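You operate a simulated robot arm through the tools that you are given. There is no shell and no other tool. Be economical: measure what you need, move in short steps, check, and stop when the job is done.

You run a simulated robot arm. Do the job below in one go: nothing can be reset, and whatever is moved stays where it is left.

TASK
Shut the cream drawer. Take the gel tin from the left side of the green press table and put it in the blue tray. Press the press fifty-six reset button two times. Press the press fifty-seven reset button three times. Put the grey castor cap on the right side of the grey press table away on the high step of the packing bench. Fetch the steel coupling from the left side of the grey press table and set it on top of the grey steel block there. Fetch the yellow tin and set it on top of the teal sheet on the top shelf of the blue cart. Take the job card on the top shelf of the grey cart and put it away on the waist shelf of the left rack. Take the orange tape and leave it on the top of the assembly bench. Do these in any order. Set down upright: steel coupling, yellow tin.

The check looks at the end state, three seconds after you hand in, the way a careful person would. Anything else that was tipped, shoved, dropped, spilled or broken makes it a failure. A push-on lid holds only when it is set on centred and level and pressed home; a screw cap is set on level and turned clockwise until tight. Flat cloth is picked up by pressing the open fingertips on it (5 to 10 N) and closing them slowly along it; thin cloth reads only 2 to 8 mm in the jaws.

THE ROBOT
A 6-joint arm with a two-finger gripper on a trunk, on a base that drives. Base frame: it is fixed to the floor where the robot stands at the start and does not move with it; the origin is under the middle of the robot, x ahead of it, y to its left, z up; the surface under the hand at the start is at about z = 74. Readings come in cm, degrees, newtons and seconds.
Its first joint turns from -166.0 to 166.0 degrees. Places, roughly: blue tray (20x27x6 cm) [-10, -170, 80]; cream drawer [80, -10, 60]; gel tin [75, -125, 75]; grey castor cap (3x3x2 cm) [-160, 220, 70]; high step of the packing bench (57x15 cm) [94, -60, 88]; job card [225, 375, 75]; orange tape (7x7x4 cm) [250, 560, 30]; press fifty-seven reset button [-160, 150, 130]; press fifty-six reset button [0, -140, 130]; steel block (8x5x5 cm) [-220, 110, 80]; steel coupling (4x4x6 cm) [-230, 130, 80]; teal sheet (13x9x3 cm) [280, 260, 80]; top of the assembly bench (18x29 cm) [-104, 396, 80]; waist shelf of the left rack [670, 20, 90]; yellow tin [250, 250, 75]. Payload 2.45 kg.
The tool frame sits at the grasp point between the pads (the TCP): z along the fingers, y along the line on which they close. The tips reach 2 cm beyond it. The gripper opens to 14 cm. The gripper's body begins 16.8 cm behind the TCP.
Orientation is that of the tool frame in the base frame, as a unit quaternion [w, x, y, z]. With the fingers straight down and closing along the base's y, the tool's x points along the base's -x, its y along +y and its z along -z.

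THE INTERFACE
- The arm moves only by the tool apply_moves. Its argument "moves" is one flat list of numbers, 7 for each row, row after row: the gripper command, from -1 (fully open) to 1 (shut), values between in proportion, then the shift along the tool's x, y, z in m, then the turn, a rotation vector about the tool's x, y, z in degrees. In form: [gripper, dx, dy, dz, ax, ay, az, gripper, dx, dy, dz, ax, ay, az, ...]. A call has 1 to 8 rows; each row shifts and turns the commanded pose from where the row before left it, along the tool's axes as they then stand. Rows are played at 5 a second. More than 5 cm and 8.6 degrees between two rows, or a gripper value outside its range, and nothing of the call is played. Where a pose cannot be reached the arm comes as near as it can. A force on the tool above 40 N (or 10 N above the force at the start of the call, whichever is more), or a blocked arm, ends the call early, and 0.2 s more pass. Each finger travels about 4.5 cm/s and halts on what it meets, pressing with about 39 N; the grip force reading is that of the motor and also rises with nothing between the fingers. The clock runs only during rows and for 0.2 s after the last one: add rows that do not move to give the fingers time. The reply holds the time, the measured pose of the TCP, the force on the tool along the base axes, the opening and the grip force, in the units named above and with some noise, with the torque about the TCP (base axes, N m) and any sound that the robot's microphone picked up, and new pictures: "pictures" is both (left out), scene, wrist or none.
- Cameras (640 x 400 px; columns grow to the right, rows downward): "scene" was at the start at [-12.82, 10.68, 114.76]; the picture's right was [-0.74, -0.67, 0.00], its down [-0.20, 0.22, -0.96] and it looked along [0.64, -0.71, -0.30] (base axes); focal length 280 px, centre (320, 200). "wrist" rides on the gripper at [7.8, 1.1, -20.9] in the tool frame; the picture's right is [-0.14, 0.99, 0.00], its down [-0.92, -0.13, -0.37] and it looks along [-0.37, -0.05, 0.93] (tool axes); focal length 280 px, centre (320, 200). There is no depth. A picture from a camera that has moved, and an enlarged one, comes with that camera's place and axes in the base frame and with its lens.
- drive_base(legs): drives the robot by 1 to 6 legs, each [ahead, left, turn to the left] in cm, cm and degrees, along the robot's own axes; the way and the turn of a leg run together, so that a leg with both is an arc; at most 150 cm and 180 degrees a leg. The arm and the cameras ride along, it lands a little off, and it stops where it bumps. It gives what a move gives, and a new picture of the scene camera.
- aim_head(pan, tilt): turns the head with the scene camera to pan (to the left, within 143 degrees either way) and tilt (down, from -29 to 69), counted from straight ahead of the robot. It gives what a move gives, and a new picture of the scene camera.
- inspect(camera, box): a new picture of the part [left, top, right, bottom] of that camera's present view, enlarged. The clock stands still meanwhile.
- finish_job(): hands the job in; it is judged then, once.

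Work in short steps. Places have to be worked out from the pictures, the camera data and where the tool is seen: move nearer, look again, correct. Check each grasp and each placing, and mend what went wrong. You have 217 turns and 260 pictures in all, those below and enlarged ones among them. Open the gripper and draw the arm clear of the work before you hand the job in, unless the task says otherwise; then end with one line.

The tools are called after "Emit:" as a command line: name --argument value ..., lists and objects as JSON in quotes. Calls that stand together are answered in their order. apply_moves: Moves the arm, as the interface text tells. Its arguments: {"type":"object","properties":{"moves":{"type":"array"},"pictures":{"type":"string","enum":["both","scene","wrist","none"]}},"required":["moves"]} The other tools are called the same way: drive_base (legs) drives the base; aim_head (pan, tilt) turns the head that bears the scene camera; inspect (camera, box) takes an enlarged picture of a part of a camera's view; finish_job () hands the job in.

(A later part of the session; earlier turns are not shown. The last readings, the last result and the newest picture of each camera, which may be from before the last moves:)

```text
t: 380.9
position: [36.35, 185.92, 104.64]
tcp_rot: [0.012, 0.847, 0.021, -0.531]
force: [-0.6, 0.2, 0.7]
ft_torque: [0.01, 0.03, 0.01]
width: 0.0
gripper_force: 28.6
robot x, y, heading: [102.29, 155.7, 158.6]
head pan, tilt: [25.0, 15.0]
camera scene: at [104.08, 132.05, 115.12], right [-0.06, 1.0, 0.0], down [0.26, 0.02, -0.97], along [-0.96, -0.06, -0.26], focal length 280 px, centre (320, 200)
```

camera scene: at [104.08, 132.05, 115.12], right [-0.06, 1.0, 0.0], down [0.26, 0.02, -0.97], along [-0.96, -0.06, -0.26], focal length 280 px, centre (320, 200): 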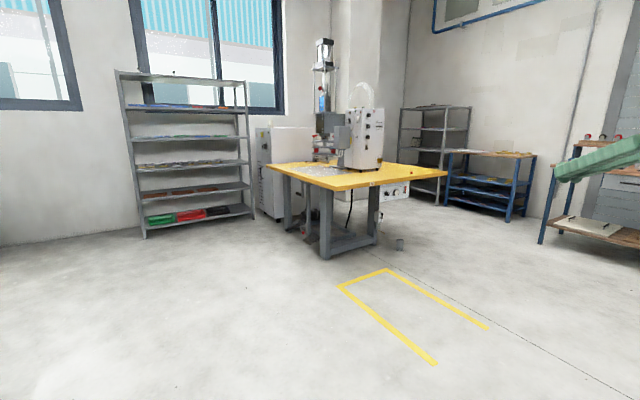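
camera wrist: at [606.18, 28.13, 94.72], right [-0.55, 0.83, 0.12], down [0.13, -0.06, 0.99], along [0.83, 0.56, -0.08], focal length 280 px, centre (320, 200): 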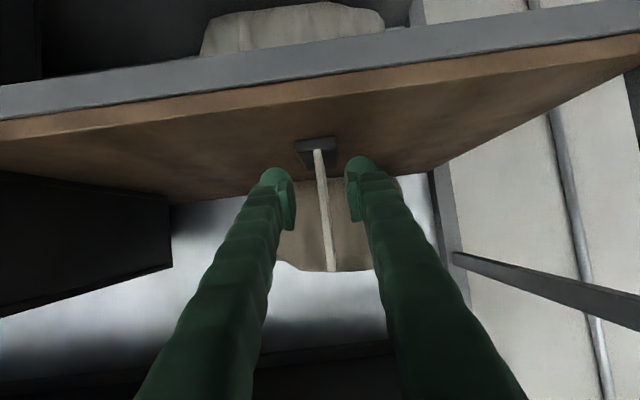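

Card placement is good. I drive up the aisle to the roll bench.

Emit:
drive_base --legs '[[0, 0, -68], [140, 0, 0], [135, 0, 0], [0, 0, -81], [65, 82, 0]]'

Emit:
aim_head --pan 20 --tilt 35

```text
t: 405.7
position: [221.13, 531.07, 104.64]
tcp_rot: [0.508, -0.246, 0.811, 0.154]
force: [0.6, -0.2, -0.2]
ft_torque: [0.03, -0.01, -0.01]
width: 0.01
gripper_force: 29.1
robot x, y, heading: [149.08, 523.15, 9.6]
head pan, tilt: [25.0, 15.0]
camera scene: at [135.03, 542.81, 115.12], right [0.57, -0.82, 0.0], down [-0.21, -0.15, -0.97], along [0.8, 0.55, -0.26], focal length 280 px, centre (320, 200)
```

scene: 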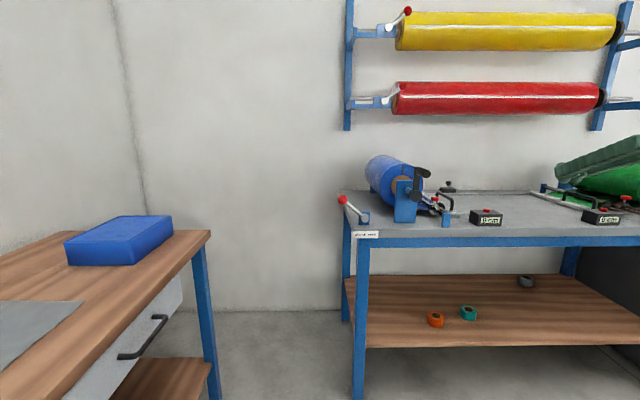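

```text
t: 406.5
position: [221.04, 531.15, 104.65]
tcp_rot: [0.508, -0.246, 0.811, 0.153]
force: [1.0, -0.5, 0.1]
ft_torque: [0.03, 0.0, 0.01]
width: 0.0
gripper_force: 29.5
robot x, y, heading: [149.01, 523.11, 9.6]
head pan, tilt: [20.0, 35.0]
camera scene: at [135.0, 541.86, 111.93], right [0.49, -0.87, 0.0], down [-0.5, -0.28, -0.82], along [0.71, 0.4, -0.57], focal length 280 px, centre (320, 200)
```

scene: 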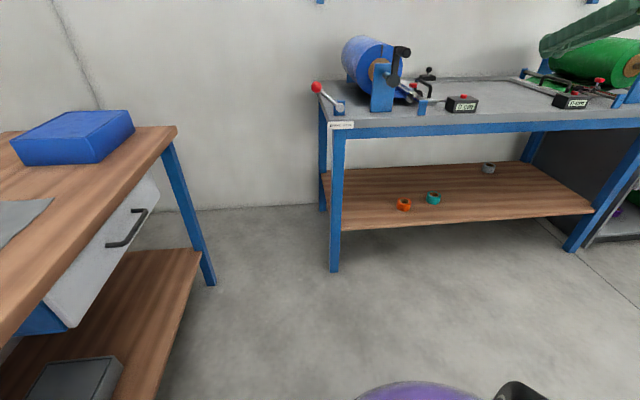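

I zoom on the tape.

Emit:
inspect --camera "scene" --box '[360, 170, 480, 240]'

```text
5.33 times, centred on (420, 205) of scene
camera zoom: at [135.0, 541.86, 111.93], right [0.49, -0.87, 0.0], down [-0.5, -0.28, -0.82], along [0.71, 0.4, -0.57], focal length 1492 px, centre (-213, 173)
```

zoom: 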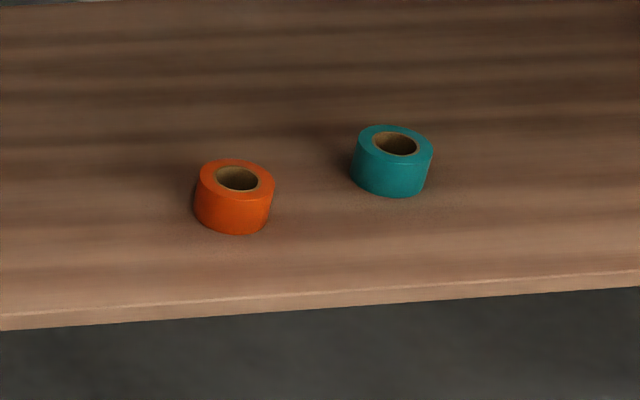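

The tape lies flat at about (251.5,560.1), shelf z≈30. I move the base 25 cm closer and line the hand up in front of the shelf.

Emit:
drive_base --legs '[[22.8, 10.2, 0]]'

Emit:
apply_moves --moves '[-0.36, 0.0108, 0.0243, -0.0233, 0, 0, 0, -0.36, 0.0108, 0.0243, -0.0233, 0, 0, 0, -0.36, 0.0108, 0.0243, -0.0233, 0, 0, 0, -0.36, 0.043, 0, 0.02, 0, 0, 0, -0.36, 0.043, 0, 0.02, 0, 0, 0]'

```text
t: 408.4
position: [242.07, 544.96, 104.79]
tcp_rot: [0.507, -0.248, 0.811, 0.154]
force: [0.4, 0.2, 0.6]
ft_torque: [0.02, -0.02, -0.02]
width: 0.01
gripper_force: 29.1
robot x, y, heading: [170.0, 537.23, 9.6]
head pan, tilt: [20.0, 35.0]
camera scene: at [156.05, 555.61, 111.92], right [0.49, -0.87, 0.0], down [-0.5, -0.28, -0.82], along [0.71, 0.4, -0.57], focal length 280 px, centre (320, 200)
```

scene: 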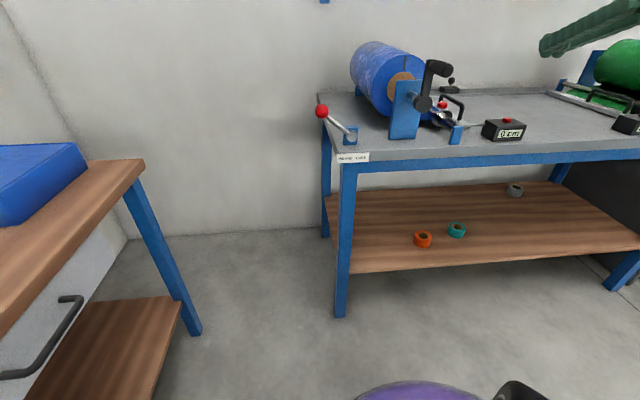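

```text
t: 409.6
position: [233.7, 546.54, 96.24]
tcp_rot: [0.508, -0.248, 0.81, 0.155]
force: [0.7, -0.5, 0.3]
ft_torque: [0.04, -0.02, -0.01]
width: 9.53
gripper_force: 0.1
robot x, y, heading: [169.91, 536.93, 9.5]
head pan, tilt: [20.0, 35.0]
camera scene: at [155.97, 555.92, 112.22], right [0.52, -0.85, 0.0], down [-0.47, -0.29, -0.84], along [0.71, 0.44, -0.55], focal length 280 px, centre (320, 200)
camera wrist: at [214.64, 534.99, 98.36], right [-0.5, 0.85, 0.12], down [0.13, -0.07, 0.99], along [0.85, 0.52, -0.08], focal length 280 px, centre (320, 200)
```

scene: 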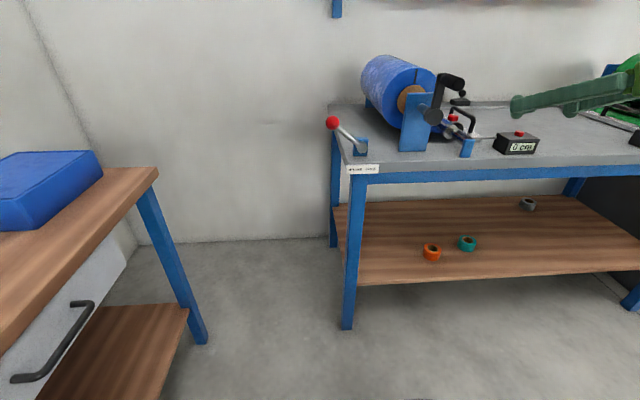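
wrist: 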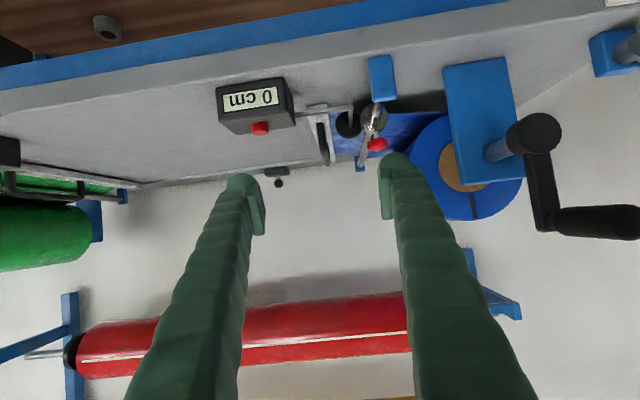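

The arm is rather folded and nudged the camera mast. I back the base off 15 cm and extend the arm instead.

Emit:
drive_base --legs '[[-13.7, -6, 0]]'

Emit:
apply_moves --moves '[-0.36, 0.0237, 0, 0.0441, 0, 0, 0, -0.36, 0.0237, 0, 0.0441, 0, 0, 0, -0.36, 0.0237, 0, 0.0441, 0, 0, 0, -0.36, 0.043, 0, 0.02, 0, 0, 0, -0.36, 0.043, 0, 0.02, 0, 0, 0, -0.36, 0.043, 0, 0.02, 0, 0, 0, -0.36, 0.043, 0, 0.02, 0, 0, 0]'

```text
t: 410.9
position: [220.69, 538.66, 96.15]
tcp_rot: [0.508, -0.249, 0.81, 0.156]
force: [-0.6, -0.4, 1.2]
ft_torque: [0.01, 0.01, 0.01]
width: 9.51
gripper_force: 0.0
robot x, y, heading: [157.64, 528.9, 9.5]
head pan, tilt: [20.0, 35.0]
camera scene: at [143.13, 548.03, 112.03], right [0.54, -0.84, 0.0], down [-0.47, -0.31, -0.83], along [0.69, 0.45, -0.56], focal length 280 px, centre (320, 200)
```

scene: 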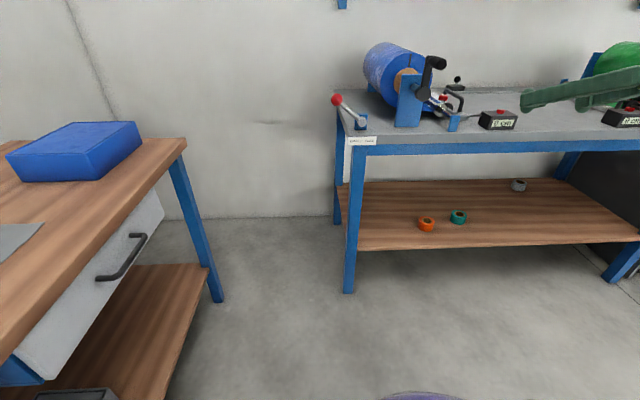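

```text
t: 412.5
position: [227.64, 543.23, 64.96]
tcp_rot: [0.507, -0.249, 0.81, 0.156]
force: [-0.3, 0.6, 0.1]
ft_torque: [0.03, -0.02, -0.06]
width: 9.5
gripper_force: 0.1
robot x, y, heading: [157.42, 528.51, 9.6]
head pan, tilt: [20.0, 35.0]
camera scene: at [143.36, 547.59, 111.92], right [0.49, -0.87, 0.0], down [-0.5, -0.28, -0.82], along [0.71, 0.4, -0.57], focal length 280 px, centre (320, 200)
camera wrist: at [208.67, 531.72, 67.04], right [-0.51, 0.85, 0.12], down [0.13, -0.07, 0.99], along [0.85, 0.52, -0.08], focal length 280 px, centre (320, 200)
```

scene: 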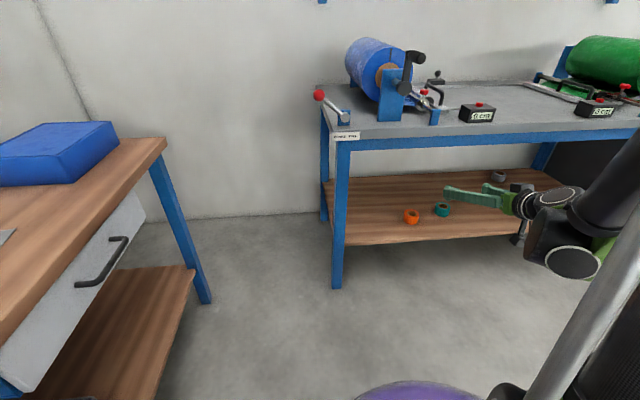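
wrist: 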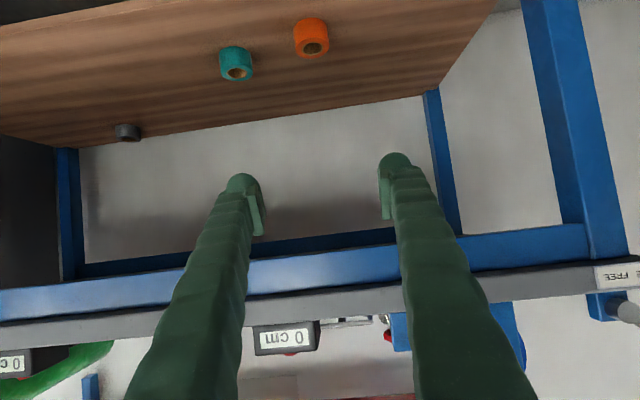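

Good view: the tape is 29 cm straight ahead and below. I lower to z≈34 in front of the shelf.

Emit:
apply_moves --moves '[-0.36, 0.0406, 0.001, 0.0189, 0, 0, 0, -0.36, 0.0406, 0.001, 0.0189, 0, 0, 0, -0.36, 0.0406, 0.001, 0.0189, 0, 0, 0, -0.36, 0.0406, 0.001, 0.0189, 0, 0, 0, -0.36, 0.0406, 0.001, 0.0189, 0, 0, 0, -0.36, 0.0406, 0.001, 0.0189, 0, 0, 0, -0.36, 0.0362, 0.001, 0.0169, 0, 0, 0]'

```text
t: 414.1
position: [237.15, 543.13, 57.25]
tcp_rot: [0.505, -0.25, 0.811, 0.156]
force: [0.2, -0.1, 0.4]
ft_torque: [0.02, 0.0, -0.02]
width: 9.51
gripper_force: 0.1
out of reach, approached as far as the arm can: row 1, 2, 3, 4, 5, 6, 7
robot x, y, heading: [157.21, 529.15, 9.2]
head pan, tilt: [20.0, 35.0]
camera scene: at [143.37, 547.59, 111.93], right [0.49, -0.87, 0.0], down [-0.5, -0.28, -0.82], along [0.71, 0.4, -0.57], focal length 280 px, centre (320, 200)
camera wrist: at [218.21, 531.58, 59.48], right [-0.51, 0.85, 0.12], down [0.13, -0.06, 0.99], along [0.85, 0.52, -0.08], focal length 280 px, centre (320, 200)
```

scene: 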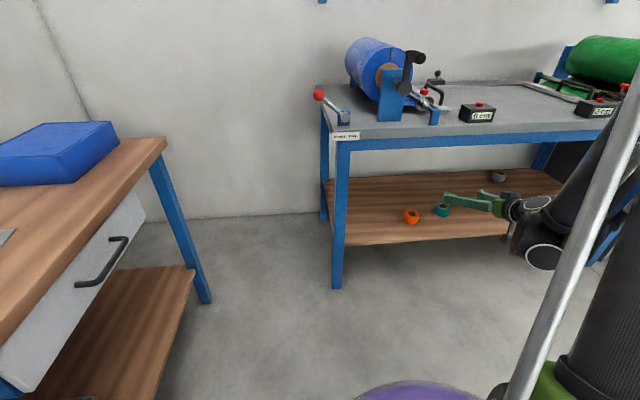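
wrist: 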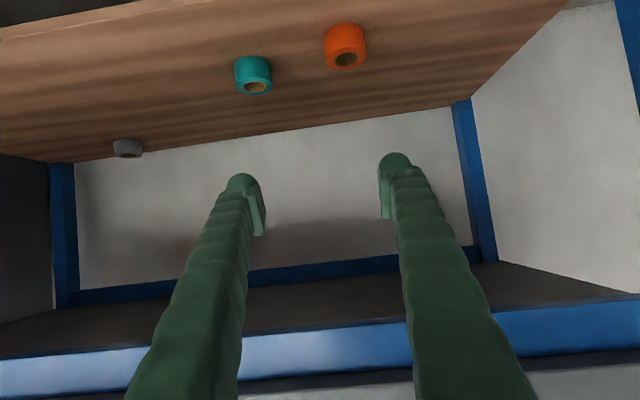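

That low a pose is out of reach so close in. I back the base another 16 cm and reduce the tilt, checking where the command stands.

Emit:
drive_base --legs '[[-14.5, -6.5, 0]]'

Emit:
apply_moves --moves '[-0.36, 0, 0, 0, 0, 6.7, 0, -0.36, 0, 0, 0, 0, 6.7, 0, -0.36, 0, 0, 0, 0, 6.6, 0]' --pictures "wrist"

```text
t: 415.5
position: [223.62, 534.36, 57.24]
tcp_rot: [0.506, -0.249, 0.811, 0.155]
force: [1.2, 0.7, 0.3]
ft_torque: [0.02, 0.03, 0.02]
width: 9.53
gripper_force: 0.0
robot x, y, heading: [143.62, 520.13, 9.6]
head pan, tilt: [20.0, 35.0]
camera scene: at [129.82, 538.76, 111.93], right [0.49, -0.87, 0.0], down [-0.5, -0.28, -0.82], along [0.71, 0.4, -0.57], focal length 280 px, centre (320, 200)
```

scene: 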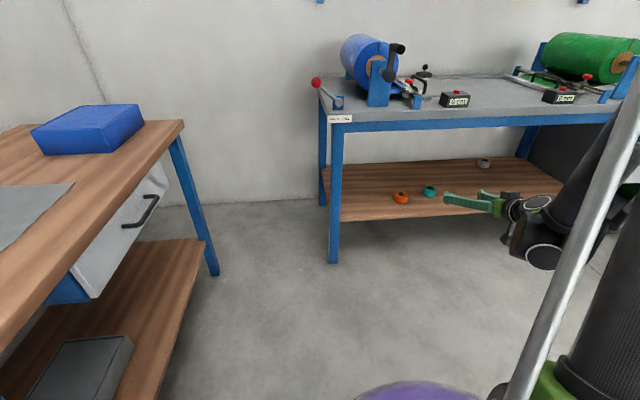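

```text
t: 416.3
position: [223.59, 534.26, 57.3]
tcp_rot: [0.356, -0.273, 0.887, 0.11]
force: [-0.2, -0.2, 0.4]
ft_torque: [0.0, -0.02, -0.03]
width: 9.53
gripper_force: 0.1
robot x, y, heading: [143.85, 520.39, 9.6]
head pan, tilt: [20.0, 35.0]
camera wrist: at [206.41, 523.96, 67.0], right [-0.47, 0.87, 0.1], down [0.41, 0.12, 0.9], along [0.78, 0.47, -0.42], focal length 280 px, centre (320, 200)
```

wrist: 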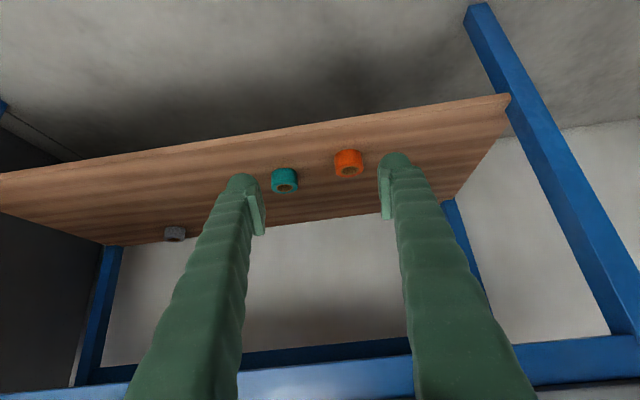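

Tilt is now 45° and the command is sound; the tape is 37 cm ahead, 6 cm left. I go forward 17 and down 20.

Emit:
apply_moves --moves '[-0.36, 0.0035, 0.0098, 0.0436, 0, 0, 0, -0.36, 0.0035, 0.0098, 0.0436, 0, 0, 0, -0.36, 0.0035, 0.0098, 0.0436, 0, 0, 0, -0.36, 0.0035, 0.0098, 0.0436, 0, 0, 0, -0.36, 0.0035, 0.0098, 0.0436, 0, 0, 0, -0.36, 0.0035, 0.0098, 0.0436, 0, 0, 0]'

```text
t: 417.7
position: [234.24, 548.47, 36.9]
tcp_rot: [0.357, -0.273, 0.887, 0.11]
force: [-0.4, 0.9, -0.1]
ft_torque: [0.02, 0.0, 0.0]
width: 9.53
gripper_force: 0.1
robot x, y, heading: [144.13, 520.19, 9.5]
head pan, tilt: [20.0, 35.0]
camera scene: at [129.84, 538.76, 111.93], right [0.49, -0.87, 0.0], down [-0.5, -0.28, -0.82], along [0.71, 0.4, -0.57], focal length 280 px, centre (320, 200)
camera wrist: at [216.96, 538.04, 46.61], right [-0.47, 0.88, 0.1], down [0.41, 0.12, 0.9], along [0.78, 0.47, -0.42], focal length 280 px, centre (320, 200)
```

scene: 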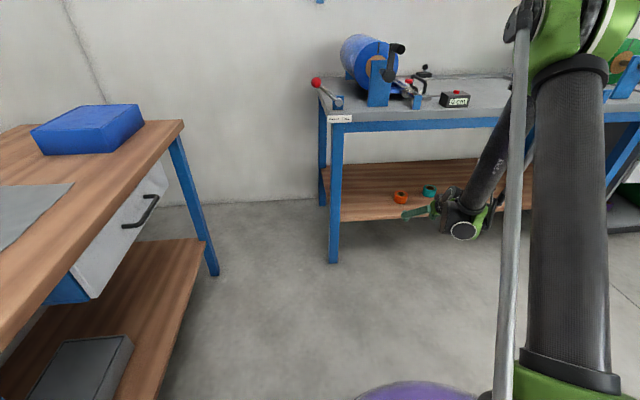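
wrist: 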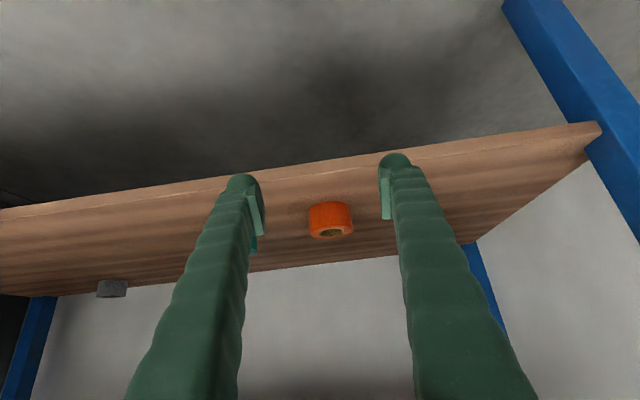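

The tape is centred between the fingers and 19.5 cm ahead. I slide in along the shelf at this height.

Emit:
apply_moves --moves '[-0.36, -0.023, 0, 0.023, 0, 0, 0, -0.36, -0.023, 0, 0.023, 0, 0, 0, -0.36, -0.023, 0, 0.023, 0, 0, 0, -0.36, -0.023, 0, 0.023, 0, 0, 0, -0.36, -0.023, 0, 0.023, 0, 0, 0, -0.36, -0.02, 0.002, 0.02, 0, 0, 0]'

```text
t: 419.1
position: [249.83, 559.47, 36.63]
tcp_rot: [0.357, -0.272, 0.887, 0.109]
force: [0.5, 0.3, -0.2]
ft_torque: [0.0, 0.0, 0.02]
width: 9.49
gripper_force: 0.1
robot x, y, heading: [143.69, 520.11, 9.7]
head pan, tilt: [20.0, 35.0]
camera scene: at [129.84, 538.77, 111.93], right [0.49, -0.87, 0.0], down [-0.5, -0.28, -0.82], along [0.71, 0.4, -0.57], focal length 280 px, centre (320, 200)
camera wrist: at [232.52, 549.02, 46.27], right [-0.47, 0.87, 0.1], down [0.41, 0.12, 0.9], along [0.78, 0.47, -0.42], focal length 280 px, centre (320, 200)
```

scene: 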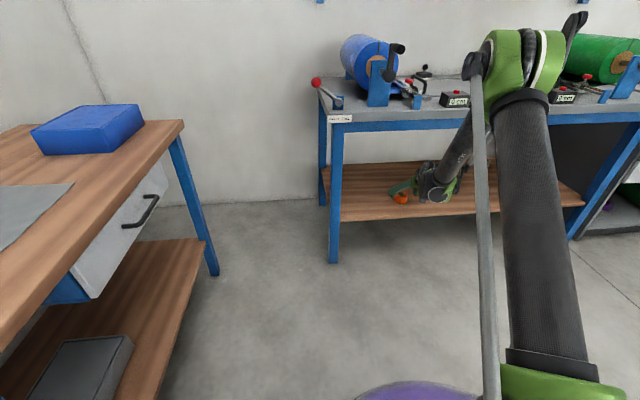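
wrist: 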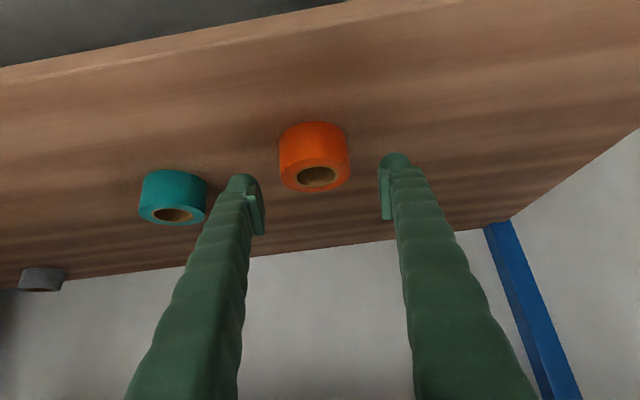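

Nearly there: 1.4 cm more forward and 3.3 down, then close.

Emit:
apply_moves --moves '[-0.36, 0.0067, 0, 0.0166, 0, 0, 0, -0.36, 0.0067, 0, 0.0166, 0, 0, 0, -0.2, 0, 0, 0, 0, 0, 0, 0, 0, 0, 0, 0, 0, 0, 0.1, 0, 0, 0, 0, 0, 0, 0.2, 0, 0, 0, 0, 0, 0, 0.2, 0, 0, 0, 0, 0, 0]' --pictures "wrist"

```text
t: 420.7
position: [251.02, 560.25, 33.36]
tcp_rot: [0.358, -0.272, 0.886, 0.11]
force: [0.8, 0.3, 0.0]
ft_torque: [0.01, 0.01, 0.01]
width: 6.41
gripper_force: 39.0
robot x, y, heading: [144.0, 520.09, 9.7]
head pan, tilt: [20.0, 35.0]
camera wrist: at [233.62, 549.81, 42.98], right [-0.47, 0.87, 0.1], down [0.41, 0.12, 0.9], along [0.78, 0.47, -0.42], focal length 280 px, centre (320, 200)
```

wrist: 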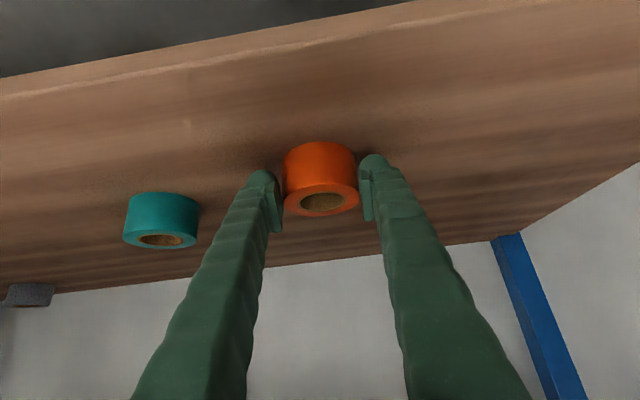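

Gripped (6.4 cm). I lift 4 cm and pull straight out.

Emit:
apply_moves --moves '[0.2, -0.0141, 0, -0.0141, 0, 0, 0, 0.2, -0.0141, 0, -0.0141, 0, 0, 0, 0.2, 0.0283, 0, -0.0283, 0, 0, 0, 0.2, 0.0283, 0, -0.0283, 0, 0, 0, 0.2, 0.0283, 0, -0.0283, 0, 0, 0, 0.2, 0.0283, 0, -0.0283, 0, 0, 0, 0.2, 0.0283, 0, -0.0283, 0, 0, 0]'

```text
t: 422.3
position: [234.35, 549.08, 37.59]
tcp_rot: [0.357, -0.272, 0.887, 0.11]
force: [0.5, -0.8, -1.0]
ft_torque: [-0.02, 0.06, 0.0]
width: 6.43
gripper_force: 38.3
robot x, y, heading: [143.72, 519.96, 9.4]
head pan, tilt: [20.0, 35.0]
camera scene: at [129.84, 538.77, 111.93], right [0.49, -0.87, 0.0], down [-0.5, -0.28, -0.82], along [0.71, 0.4, -0.57], focal length 280 px, centre (320, 200)
camera wrist: at [217.13, 538.65, 47.26], right [-0.47, 0.88, 0.1], down [0.41, 0.12, 0.9], along [0.78, 0.47, -0.42], focal length 280 px, centre (320, 200)
```

scene: 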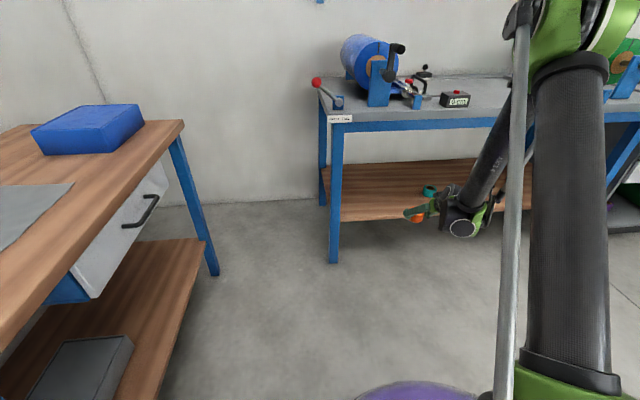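
wrist: 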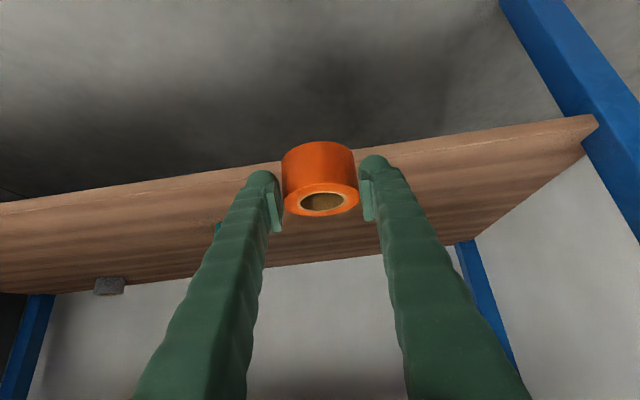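

The tape is out. I move the base clear of the bench and raise the arm.

Emit:
drive_base --legs '[[-8, -28, 0]]'

Emit:
apply_moves --moves '[0.2, -0.0346, 0, -0.0346, 0, 0, 0, 0.2, -0.0346, 0, -0.0346, 0, 0, 0, 0.2, -0.0346, 0, -0.0346, 0, 0, 0, 0.2, -0.0346, 0, -0.0346, 0, 0, 0, 0.2, -0.0346, 0, -0.0346, 0, 0, 0, 0.2, -0.0346, 0, -0.0346, 0, 0, 0, 0.2, -0.0346, 0, -0.0346, 0, 0, 0, 0.2, -0.0346, 0, -0.0346, 0, 0, 0]' --pictures "none"

Emit:
apply_moves --moves '[0.2, -0.0346, 0, -0.0346, 0, 0, 0, 0.2, -0.0346, 0, -0.0346, 0, 0, 0, 0.2, -0.0346, 0, -0.0346, 0, 0, 0, 0.2, -0.0346, 0, -0.0346, 0, 0, 0, 0.2, -0.0346, 0, -0.0346, 0, 0, 0, 0.2, 0.025, -0.03, -0.025, 0, 0, 0, 0.2, 0.025, -0.03, -0.025, 0, 0, 0]' --pictures "none"

Emit:
apply_moves --moves '[0.2, 0, 0, 0, 0, 7.5, 0, 0.2, 0, 0, 0, 0, 7.5, 0, 0.2, 0, 0, 0, 0, 7.5, 0, 0.2, 0, 0, 0, 0, 7.5, 0, 0.2, 0, 0, 0, 0, 7.5, 0, 0.2, 0, 0, 0, 0, 7.5, 0]' --pictures "wrist"

```text
t: 424.4
position: [231.24, 519.71, 37.54]
tcp_rot: [0.357, -0.27, 0.887, 0.108]
force: [0.1, 0.2, -0.8]
ft_torque: [-0.01, -0.02, -0.01]
width: 6.41
gripper_force: 39.2
robot x, y, heading: [140.54, 490.91, 9.4]
head pan, tilt: [20.0, 35.0]
camera scene: at [126.54, 509.77, 111.93], right [0.49, -0.87, 0.0], down [-0.5, -0.28, -0.82], along [0.71, 0.4, -0.57], focal length 280 px, centre (320, 200)
```

scene: 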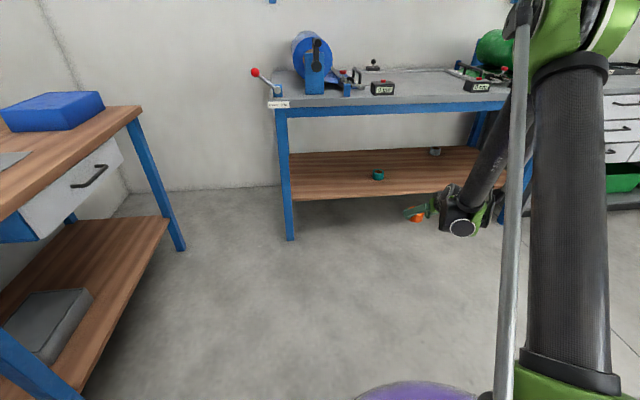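

```text
t: 426.1
position: [231.77, 520.08, 76.72]
tcp_rot: [0.358, -0.271, 0.887, 0.109]
force: [0.1, 0.4, -0.9]
ft_torque: [-0.02, 0.07, 0.01]
width: 6.43
gripper_force: 39.0
robot x, y, heading: [140.12, 490.76, 9.2]
head pan, tilt: [20.0, 35.0]
```

```text
t: 427.8
position: [229.8, 511.45, 101.38]
tcp_rot: [0.358, -0.271, 0.887, 0.109]
force: [-0.3, 0.8, -1.1]
ft_torque: [-0.02, 0.04, -0.02]
width: 6.38
gripper_force: 39.5
robot x, y, heading: [140.53, 491.45, 9.3]
head pan, tilt: [20.0, 35.0]
```

```text
t: 429.1
position: [229.57, 511.41, 101.44]
tcp_rot: [-0.01, -0.291, 0.957, -0.003]
force: [-1.1, -0.7, -0.7]
ft_torque: [0.07, -0.08, -0.02]
width: 6.39
gripper_force: 39.2
robot x, y, heading: [140.6, 490.91, 9.7]
head pan, tilt: [20.0, 35.0]
camera wrist: at [222.8, 508.14, 122.48], right [-0.44, 0.9, 0.0], down [0.84, 0.41, 0.35], along [0.32, 0.15, -0.94], focal length 280 px, centre (320, 200)
```

wrist: 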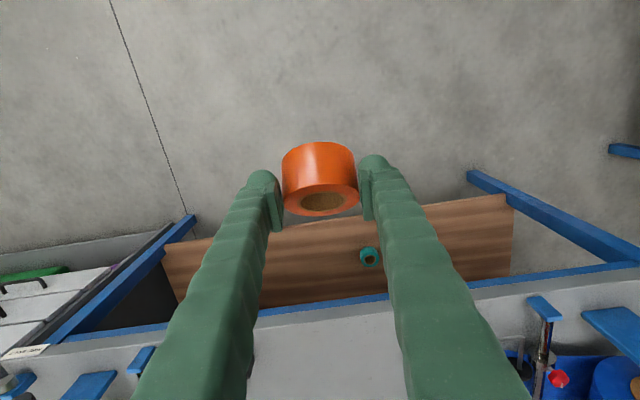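

I pull the arm in and drive toward the assembly bench near (-104,396).

Emit:
apply_moves --moves '[0.2, 0.0411, 0.0156, 0, 0, 0, 0, 0.2, 0.0411, 0.0156, 0, 0, 0, 0, 0.2, 0.0411, 0.0156, 0, 0, 0, 0, 0.2, 0.0411, 0.0156, 0, 0, 0, 0, 0.2, 0.0411, 0.0156, 0, 0, 0, 0, 0.2, 0.0411, 0.0156, 0, 0, 0, 0]' --pictures "none"

Emit:
drive_base --legs '[[-50, -130, 0], [-60, -40, 0], [0, 0, 120]]'

Emit:
aim_head --pan 5 --tilt 15

```text
t: 430.6
position: [203.84, 505.2, 101.55]
tcp_rot: [-0.01, -0.292, 0.956, -0.003]
force: [0.4, -0.4, -1.3]
ft_torque: [-0.01, 0.12, -0.02]
width: 6.39
gripper_force: 38.9
robot x, y, heading: [140.38, 491.24, 9.3]
head pan, tilt: [20.0, 35.0]
```

```text
t: 446.2
position: [17.26, 348.24, 101.58]
tcp_rot: [0.002, 0.976, -0.218, 0.01]
force: [0.0, 0.2, -1.1]
ft_torque: [0.02, 0.02, -0.02]
width: 6.37
gripper_force: 38.9
robot x, y, heading: [61.93, 301.28, 130.3]
head pan, tilt: [20.0, 35.0]
camera scene: at [53.17, 279.92, 111.92], right [0.5, 0.87, 0.0], down [0.5, -0.28, -0.82], along [-0.71, 0.41, -0.57], focal length 280 px, centre (320, 200)
```

scene: 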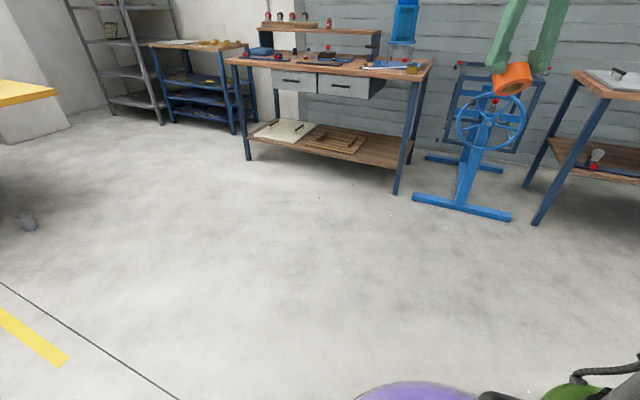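

```text
t: 447.0
position: [17.45, 348.41, 101.53]
tcp_rot: [0.002, 0.976, -0.218, 0.009]
force: [0.5, -0.1, -1.8]
ft_torque: [0.0, 0.03, -0.01]
width: 6.39
gripper_force: 38.9
robot x, y, heading: [62.24, 301.08, 130.1]
head pan, tilt: [5.0, 15.0]
camera scene: at [54.18, 282.12, 115.12], right [0.7, 0.71, 0.0], down [0.18, -0.18, -0.97], along [-0.69, 0.68, -0.26], focal length 280 px, centre (320, 200)
```

scene: 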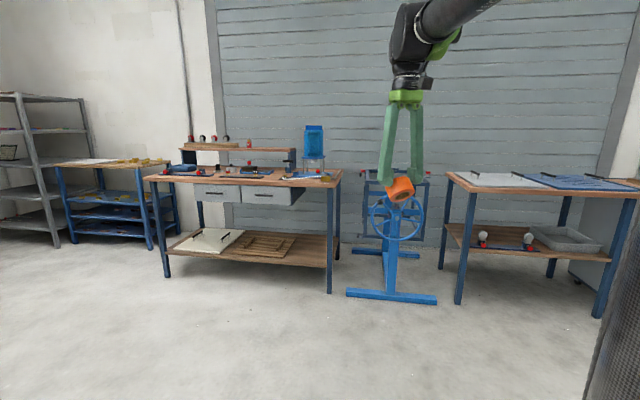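

Emit:
inspect --camera "scene" --box '[140, 110, 360, 220]'

```text
2.91 times, centred on (250, 165) of scene
camera zoom: at [54.18, 282.12, 115.12], right [0.7, 0.71, 0.0], down [0.18, -0.18, -0.97], along [-0.69, 0.68, -0.26], focal length 814 px, centre (524, 302)
```

zoom: 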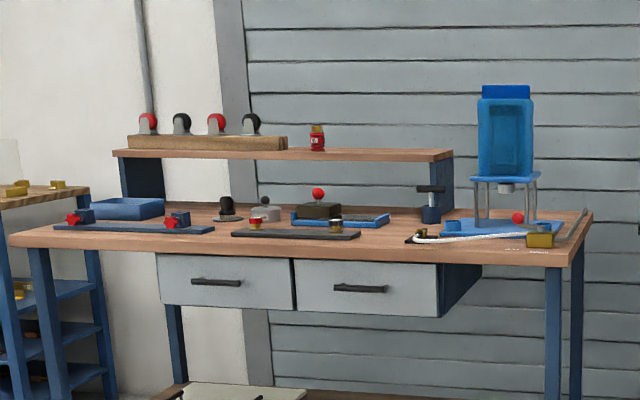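

The bench top has a free patch right of the middle, near (-104,396). I drive up to it.

Emit:
drive_base --legs '[[98, 73, -6]]'

Emit:
apply_moves --moves '[0.2, 0, 0, 0, 0, 0, 0]' --pictures "wrist"

```text
t: 453.2
position: [-94.4, 386.33, 101.48]
tcp_rot: [0.003, 0.963, -0.268, 0.01]
force: [0.0, 0.0, -1.3]
ft_torque: [0.01, 0.0, -0.01]
width: 6.35
gripper_force: 38.8
robot x, y, heading: [-54.58, 334.91, 124.4]
head pan, tilt: [5.0, 15.0]
camera scene: at [-64.72, 316.63, 115.12], right [0.77, 0.63, 0.0], down [0.16, -0.2, -0.97], along [-0.61, 0.75, -0.26], focal length 280 px, centre (320, 200)
```

scene: 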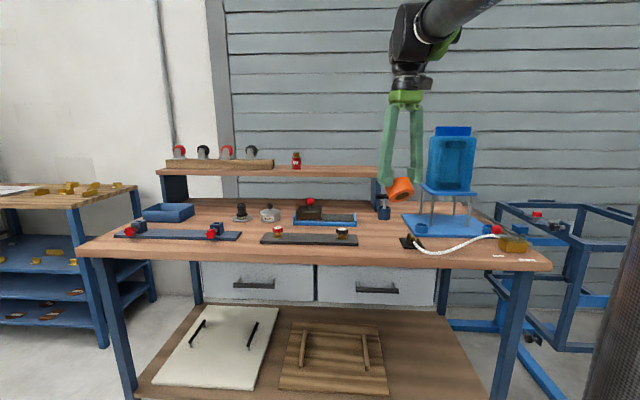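

```text
t: 453.6
position: [-94.48, 386.3, 101.68]
tcp_rot: [0.003, 0.963, -0.268, 0.009]
force: [0.5, 0.1, -1.3]
ft_torque: [-0.01, -0.02, 0.02]
width: 6.38
gripper_force: 38.8
robot x, y, heading: [-54.98, 334.8, 124.2]
head pan, tilt: [5.0, 15.0]
camera wrist: at [-88.69, 381.6, 122.6], right [-0.63, -0.78, 0.0], down [-0.73, 0.59, 0.35], along [-0.27, 0.22, -0.94], focal length 280 px, centre (320, 200)
```

wrist: 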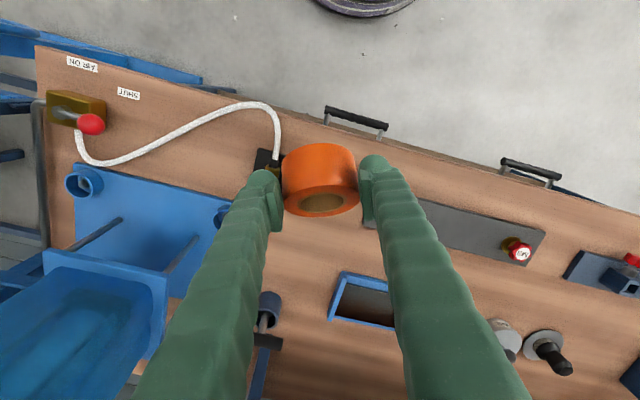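

Free spot around (-102,391). I tilt the hand back to 45° (as at pick-up, so the tape is level) and move above the spot.

Emit:
apply_moves --moves '[0.2, 0, 0, 0, 0, -7.5, 0, 0.2, 0, 0, 0, 0, -7.5, 0, 0.2, 0, 0, 0, 0, -7.5, 0, 0.2, 0, 0, 0, 0, -7.5, 0, 0.2, 0, 0, 0, 0, -7.5, 0, 0.2, 0, 0, 0, 0, -7.5, 0]' --pictures "none"

Emit:
apply_moves --moves '[0.2, -0.005, 0, 0.037, 0, 0, 0, 0.2, -0.005, 0, 0.037, 0, 0, 0, 0.2, -0.005, 0, 0.037, 0, 0, 0, 0.2, 0, 0, 0, 0, 0, 0]'

```text
t: 455.0
position: [-94.44, 386.53, 101.63]
tcp_rot: [-0.1, 0.894, -0.248, -0.361]
force: [0.5, 0.6, -0.8]
ft_torque: [0.0, -0.04, 0.02]
width: 6.36
gripper_force: 39.8
robot x, y, heading: [-54.94, 334.76, 124.5]
head pan, tilt: [5.0, 15.0]
```

```text
t: 456.0
position: [-101.74, 390.75, 94.56]
tcp_rot: [-0.1, 0.894, -0.249, -0.36]
force: [-0.2, -0.4, -0.6]
ft_torque: [-0.02, -0.02, 0.0]
width: 6.34
gripper_force: 39.4
robot x, y, heading: [-55.05, 334.68, 124.3]
head pan, tilt: [5.0, 15.0]
camera scene: at [-64.71, 316.62, 115.12], right [0.77, 0.63, 0.0], down [0.16, -0.2, -0.97], along [-0.61, 0.75, -0.26], focal length 280 px, centre (320, 200)
camera wrist: at [-85.19, 379.53, 104.23], right [-0.6, -0.8, 0.1], down [-0.28, 0.32, 0.9], along [-0.75, 0.51, -0.42], focal length 280 px, centre (320, 200)
```

scene: 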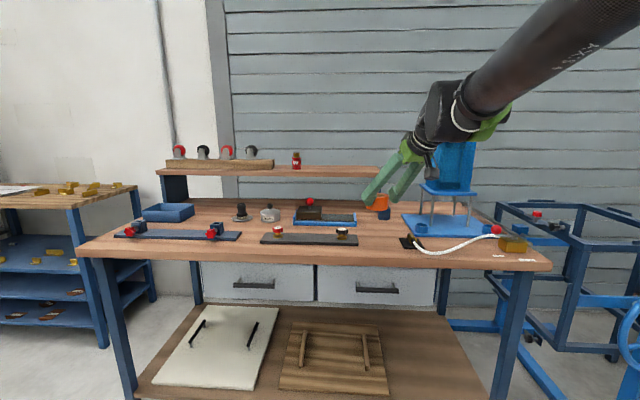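
wrist: 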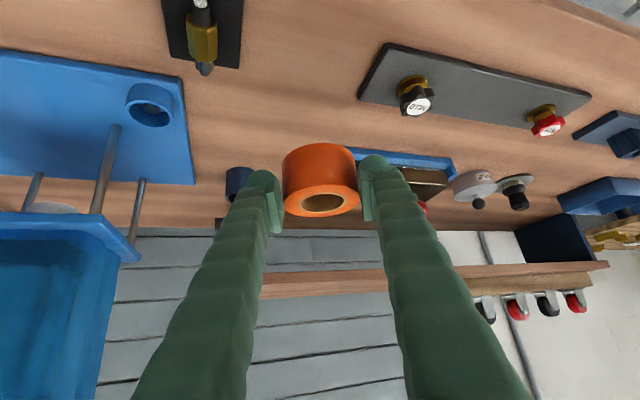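

Directly below is clear bench top. I lower to just above, then in small steps to contact.

Emit:
apply_moves --moves '[0.2, 0.0236, 0, 0.0236, 0, 0, 0, 0.2, 0.0236, 0, 0.0236, 0, 0, 0, 0.2, 0.02, 0, 0.02, 0, 0, 0, 0.2, 0.0035, 0, 0.0035, 0, 0, 0, 0.2, 0.0021, 0, 0.0021, 0, 0, 0, 0.2, 0.0021, 0, 0.0021, 0, 0, 0, 0.2, 0.0021, 0, 0.0021, 0, 0, 0, 0.2, 0.0021, 0, 0.0021, 0, 0, 0]' --pictures "wrist"

```text
t: 457.8
position: [-101.64, 390.78, 83.43]
tcp_rot: [-0.101, 0.893, -0.248, -0.361]
force: [-0.1, -6.1, 25.3]
ft_torque: [0.2, 0.41, 0.05]
width: 6.47
gripper_force: 39.0
robot x, y, heading: [-55.06, 334.95, 124.5]
head pan, tilt: [5.0, 15.0]
camera wrist: at [-85.11, 379.41, 93.12], right [-0.6, -0.8, 0.1], down [-0.28, 0.32, 0.9], along [-0.75, 0.51, -0.42], focal length 280 px, centre (320, 200)
```

wrist: 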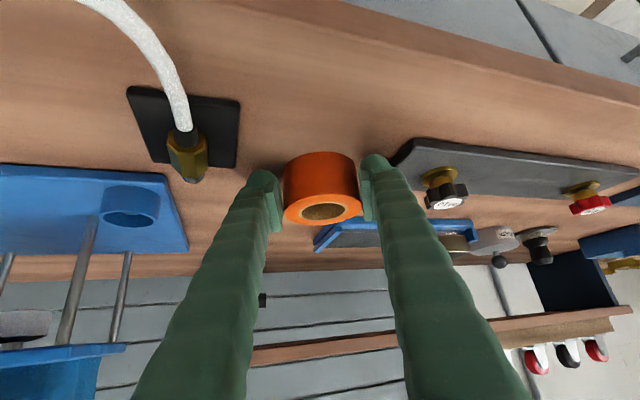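

On the bench. The fixture plate is close to one finger, so I open only slightly (7.1 cm) and lift straight up.

Emit:
apply_moves --moves '[0.1, -0.0014, 0, -0.0014, 0, 0, 0, 0.0, 0, 0, 0, 0, 0, 0, -0.02, 0, 0, 0, 0, 0, 0, -0.02, 0, 0, 0, 0, 0, 0, -0.02, -0.0106, 0, -0.0106, 0, 0, 0, -0.02, -0.02, 0, -0.02, 0, 0, 0, -0.02, -0.03, 0, -0.03, 0, 0, 0, -0.02, -0.03, 0, -0.03, 0, 0, 0]'

```text
t: 459.6
position: [-102.17, 390.74, 96.52]
tcp_rot: [-0.1, 0.894, -0.248, -0.36]
force: [0.3, 0.5, 0.0]
ft_torque: [-0.02, 0.01, 0.0]
width: 7.13
gripper_force: 0.1
robot x, y, heading: [-54.68, 334.93, 124.4]
head pan, tilt: [5.0, 15.0]
camera scene: at [-64.71, 316.63, 115.12], right [0.77, 0.63, 0.0], down [0.16, -0.2, -0.97], along [-0.61, 0.75, -0.26], focal length 280 px, centre (320, 200)
camera wrist: at [-85.46, 379.45, 106.15], right [-0.6, -0.8, 0.1], down [-0.28, 0.32, 0.9], along [-0.75, 0.51, -0.42], focal length 280 px, centre (320, 200)
```

scene: 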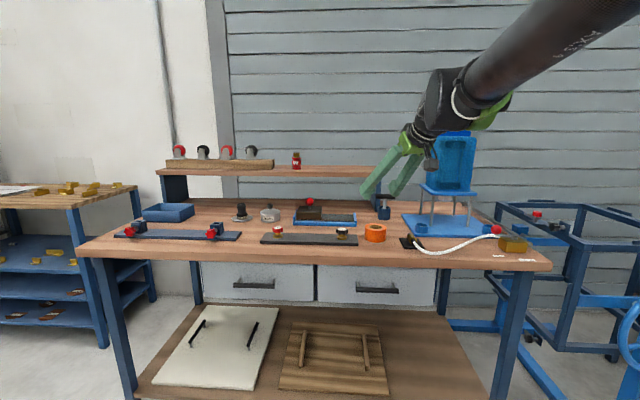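
wrist: 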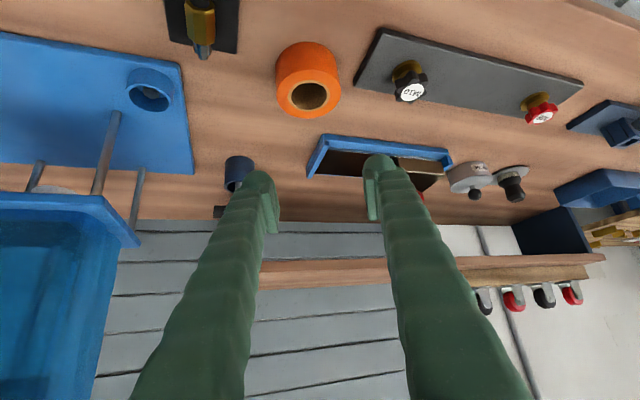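

The tape is on the bench top. Last is the coupling. It sits at the back-left of the grey table with the cabinet on the left, so I'll come from behind the table. I raise the arm and drive there.

Emit:
apply_moves --moves '[0.4, -0.032, 0, -0.032, 0, 0, 0, 0.4, -0.032, 0, -0.032, 0, 0, 0]' --pictures "none"

Emit:
drive_base --legs '[[-25, 0, 0], [0, 0, 91.6], [66, -43, 0], [80, 0, 0]]'

Emit:
aim_head --pan 10 --tilt 15

```text
t: 460.2
position: [-102.3, 390.85, 105.45]
tcp_rot: [-0.099, 0.894, -0.248, -0.36]
force: [-0.6, 0.7, -0.7]
ft_torque: [0.0, -0.03, -0.03]
width: 4.19
gripper_force: 0.0
robot x, y, heading: [-54.77, 334.48, 124.6]
head pan, tilt: [5.0, 15.0]
```

```text
t: 473.6
position: [-240.01, 214.83, 105.35]
tcp_rot: [0.19, 0.799, 0.471, -0.321]
force: [0.3, 0.2, -0.6]
ft_torque: [-0.02, 0.0, 0.01]
width: 4.21
gripper_force: 0.0
robot x, y, heading: [-185.65, 263.93, -143.6]
head pan, tilt: [5.0, 15.0]
camera scene: at [-167.13, 255.09, 115.12], right [-0.66, 0.75, 0.0], down [0.19, 0.17, -0.97], along [-0.72, -0.64, -0.26], focal length 280 px, centre (320, 200)
```

scene: 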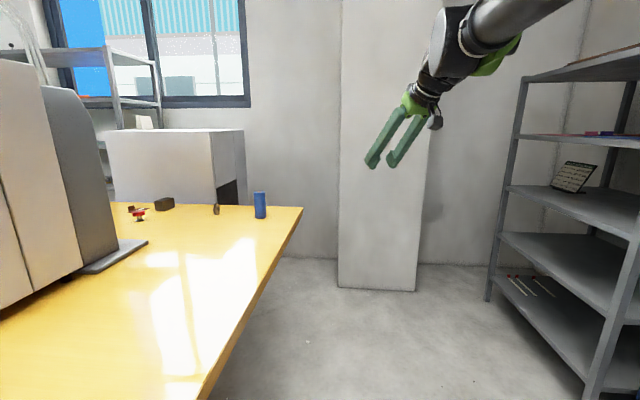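

```text
t: 474.3
position: [-240.1, 214.83, 105.34]
tcp_rot: [0.19, 0.799, 0.471, -0.322]
force: [0.3, 0.4, -0.9]
ft_torque: [0.02, 0.0, 0.04]
width: 4.19
gripper_force: 0.0
robot x, y, heading: [-185.69, 264.21, -143.7]
head pan, tilt: [10.0, 15.0]
camera scene: at [-166.56, 254.5, 115.12], right [-0.72, 0.69, 0.0], down [0.18, 0.19, -0.97], along [-0.67, -0.7, -0.26], focal length 280 px, centre (320, 200)
```

scene: 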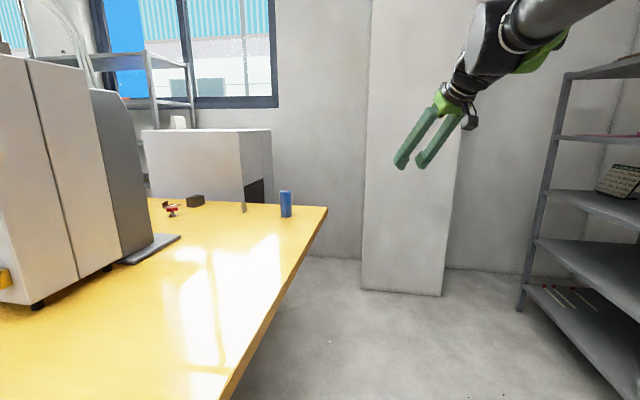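

Coupling, block and cylinder confirm my estimates. I turn and move behind the table's back-left area.

Emit:
drive_base --legs '[[0, 0, 27], [77, -40, 0]]'

Emit:
aim_head --pan 40 --tilt 25

```text
t: 480.2
position: [-281.56, 146.03, 105.37]
tcp_rot: [0.26, 0.668, 0.643, -0.27]
force: [-0.6, 0.4, -0.3]
ft_torque: [0.02, 0.01, 0.02]
width: 4.21
gripper_force: 0.0
robot x, y, heading: [-255.31, 214.5, -116.6]
head pan, tilt: [10.0, 15.0]
camera scene: at [-233.91, 214.55, 115.12], right [-0.96, 0.29, 0.0], down [0.07, 0.25, -0.97], along [-0.28, -0.92, -0.26], focal length 280 px, centre (320, 200)
```

scene: 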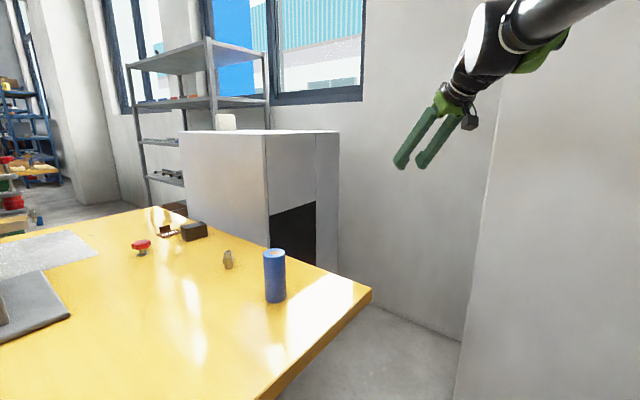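

```text
t: 481.1
position: [-281.69, 146.06, 105.38]
tcp_rot: [0.259, 0.669, 0.643, -0.269]
force: [0.2, -0.6, 0.6]
ft_torque: [0.01, 0.03, -0.02]
width: 4.21
gripper_force: 0.0
robot x, y, heading: [-255.55, 214.1, -116.6]
head pan, tilt: [40.0, 25.0]
camera scene: at [-229.11, 214.52, 113.5], right [-0.97, -0.23, 0.0], down [-0.1, 0.41, -0.91], along [0.21, -0.88, -0.42], focal length 280 px, centre (320, 200)
```

scene: 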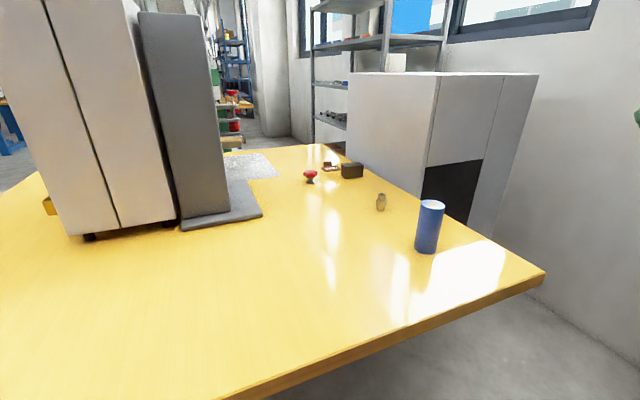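

The coupling is at (-229.5,134.7), the block at (-217,108). I swing the hand over toward the coupling at z 105.

Emit:
apply_moves --moves '[0.1, -0.003, 0.0478, 0.003, 0, 0, 0, 0.1, -0.003, 0.0478, 0.003, 0, 0, 0, 0.1, -0.003, 0.0478, 0.003, 0, 0, 0, 0.1, -0.003, 0.0478, 0.003, 0, 0, 0, 0.1, -0.003, 0.0478, 0.003, 0, 0, 0, 0.1, -0.003, 0.0478, 0.003, 0, 0, 0, 0.1, -0.003, 0.0478, 0.003, 0, 0, 0, 0.1, -0.003, 0.0478, 0.003, 0, 0, 0]' --pictures "none"

Emit:
apply_moves --moves '[0.1, 0, 0.0478, 0, 0, 0, 0, 0.1, 0, 0.0478, 0, 0, 0, 0, 0.1, 0, 0.0478, 0, 0, 0, 0, 0.1, 0, 0, 0, 0, 0, 0]'

```text
t: 482.9
position: [-243.54, 141.15, 105.23]
tcp_rot: [0.259, 0.669, 0.643, -0.269]
force: [-1.1, -0.2, -1.1]
ft_torque: [0.01, -0.02, 0.03]
width: 6.28
gripper_force: 0.1
robot x, y, heading: [-255.49, 214.32, -116.9]
head pan, tilt: [40.0, 25.0]
```

```text
t: 483.9
position: [-229.35, 140.64, 105.27]
tcp_rot: [0.26, 0.668, 0.643, -0.27]
force: [0.6, 0.3, -0.7]
ft_torque: [0.02, 0.02, 0.0]
width: 6.29
gripper_force: 0.1
robot x, y, heading: [-255.07, 214.41, -116.8]
head pan, tilt: [40.0, 25.0]
camera scene: at [-229.1, 214.52, 113.5], right [-0.97, -0.23, 0.0], down [-0.1, 0.41, -0.91], along [0.21, -0.88, -0.42], focal length 280 px, centre (320, 200)
camera wrist: at [-227.57, 160.72, 114.89], right [0.99, -0.14, 0.1], down [-0.14, -0.4, 0.9], along [-0.09, -0.91, -0.42], focal length 280 px, centre (320, 200)
```

scene: 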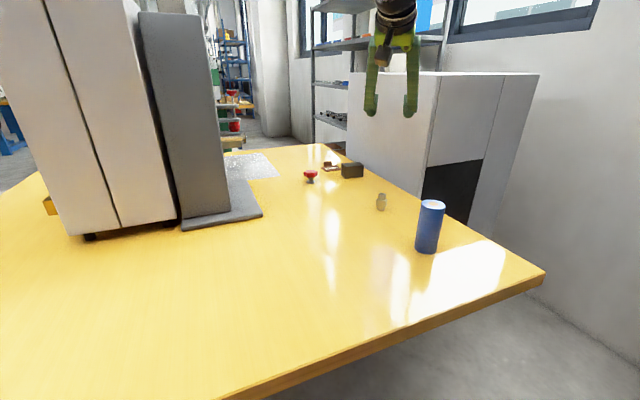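
wrist: 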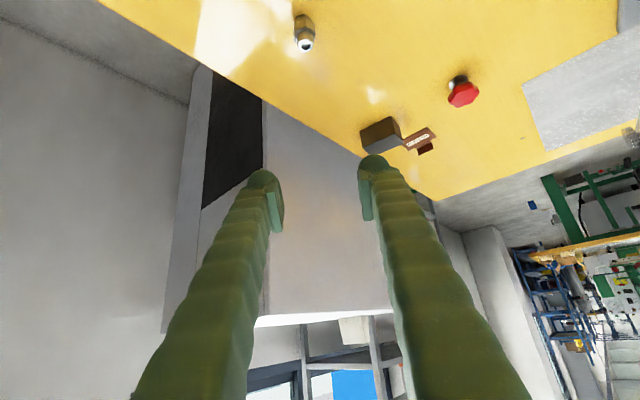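

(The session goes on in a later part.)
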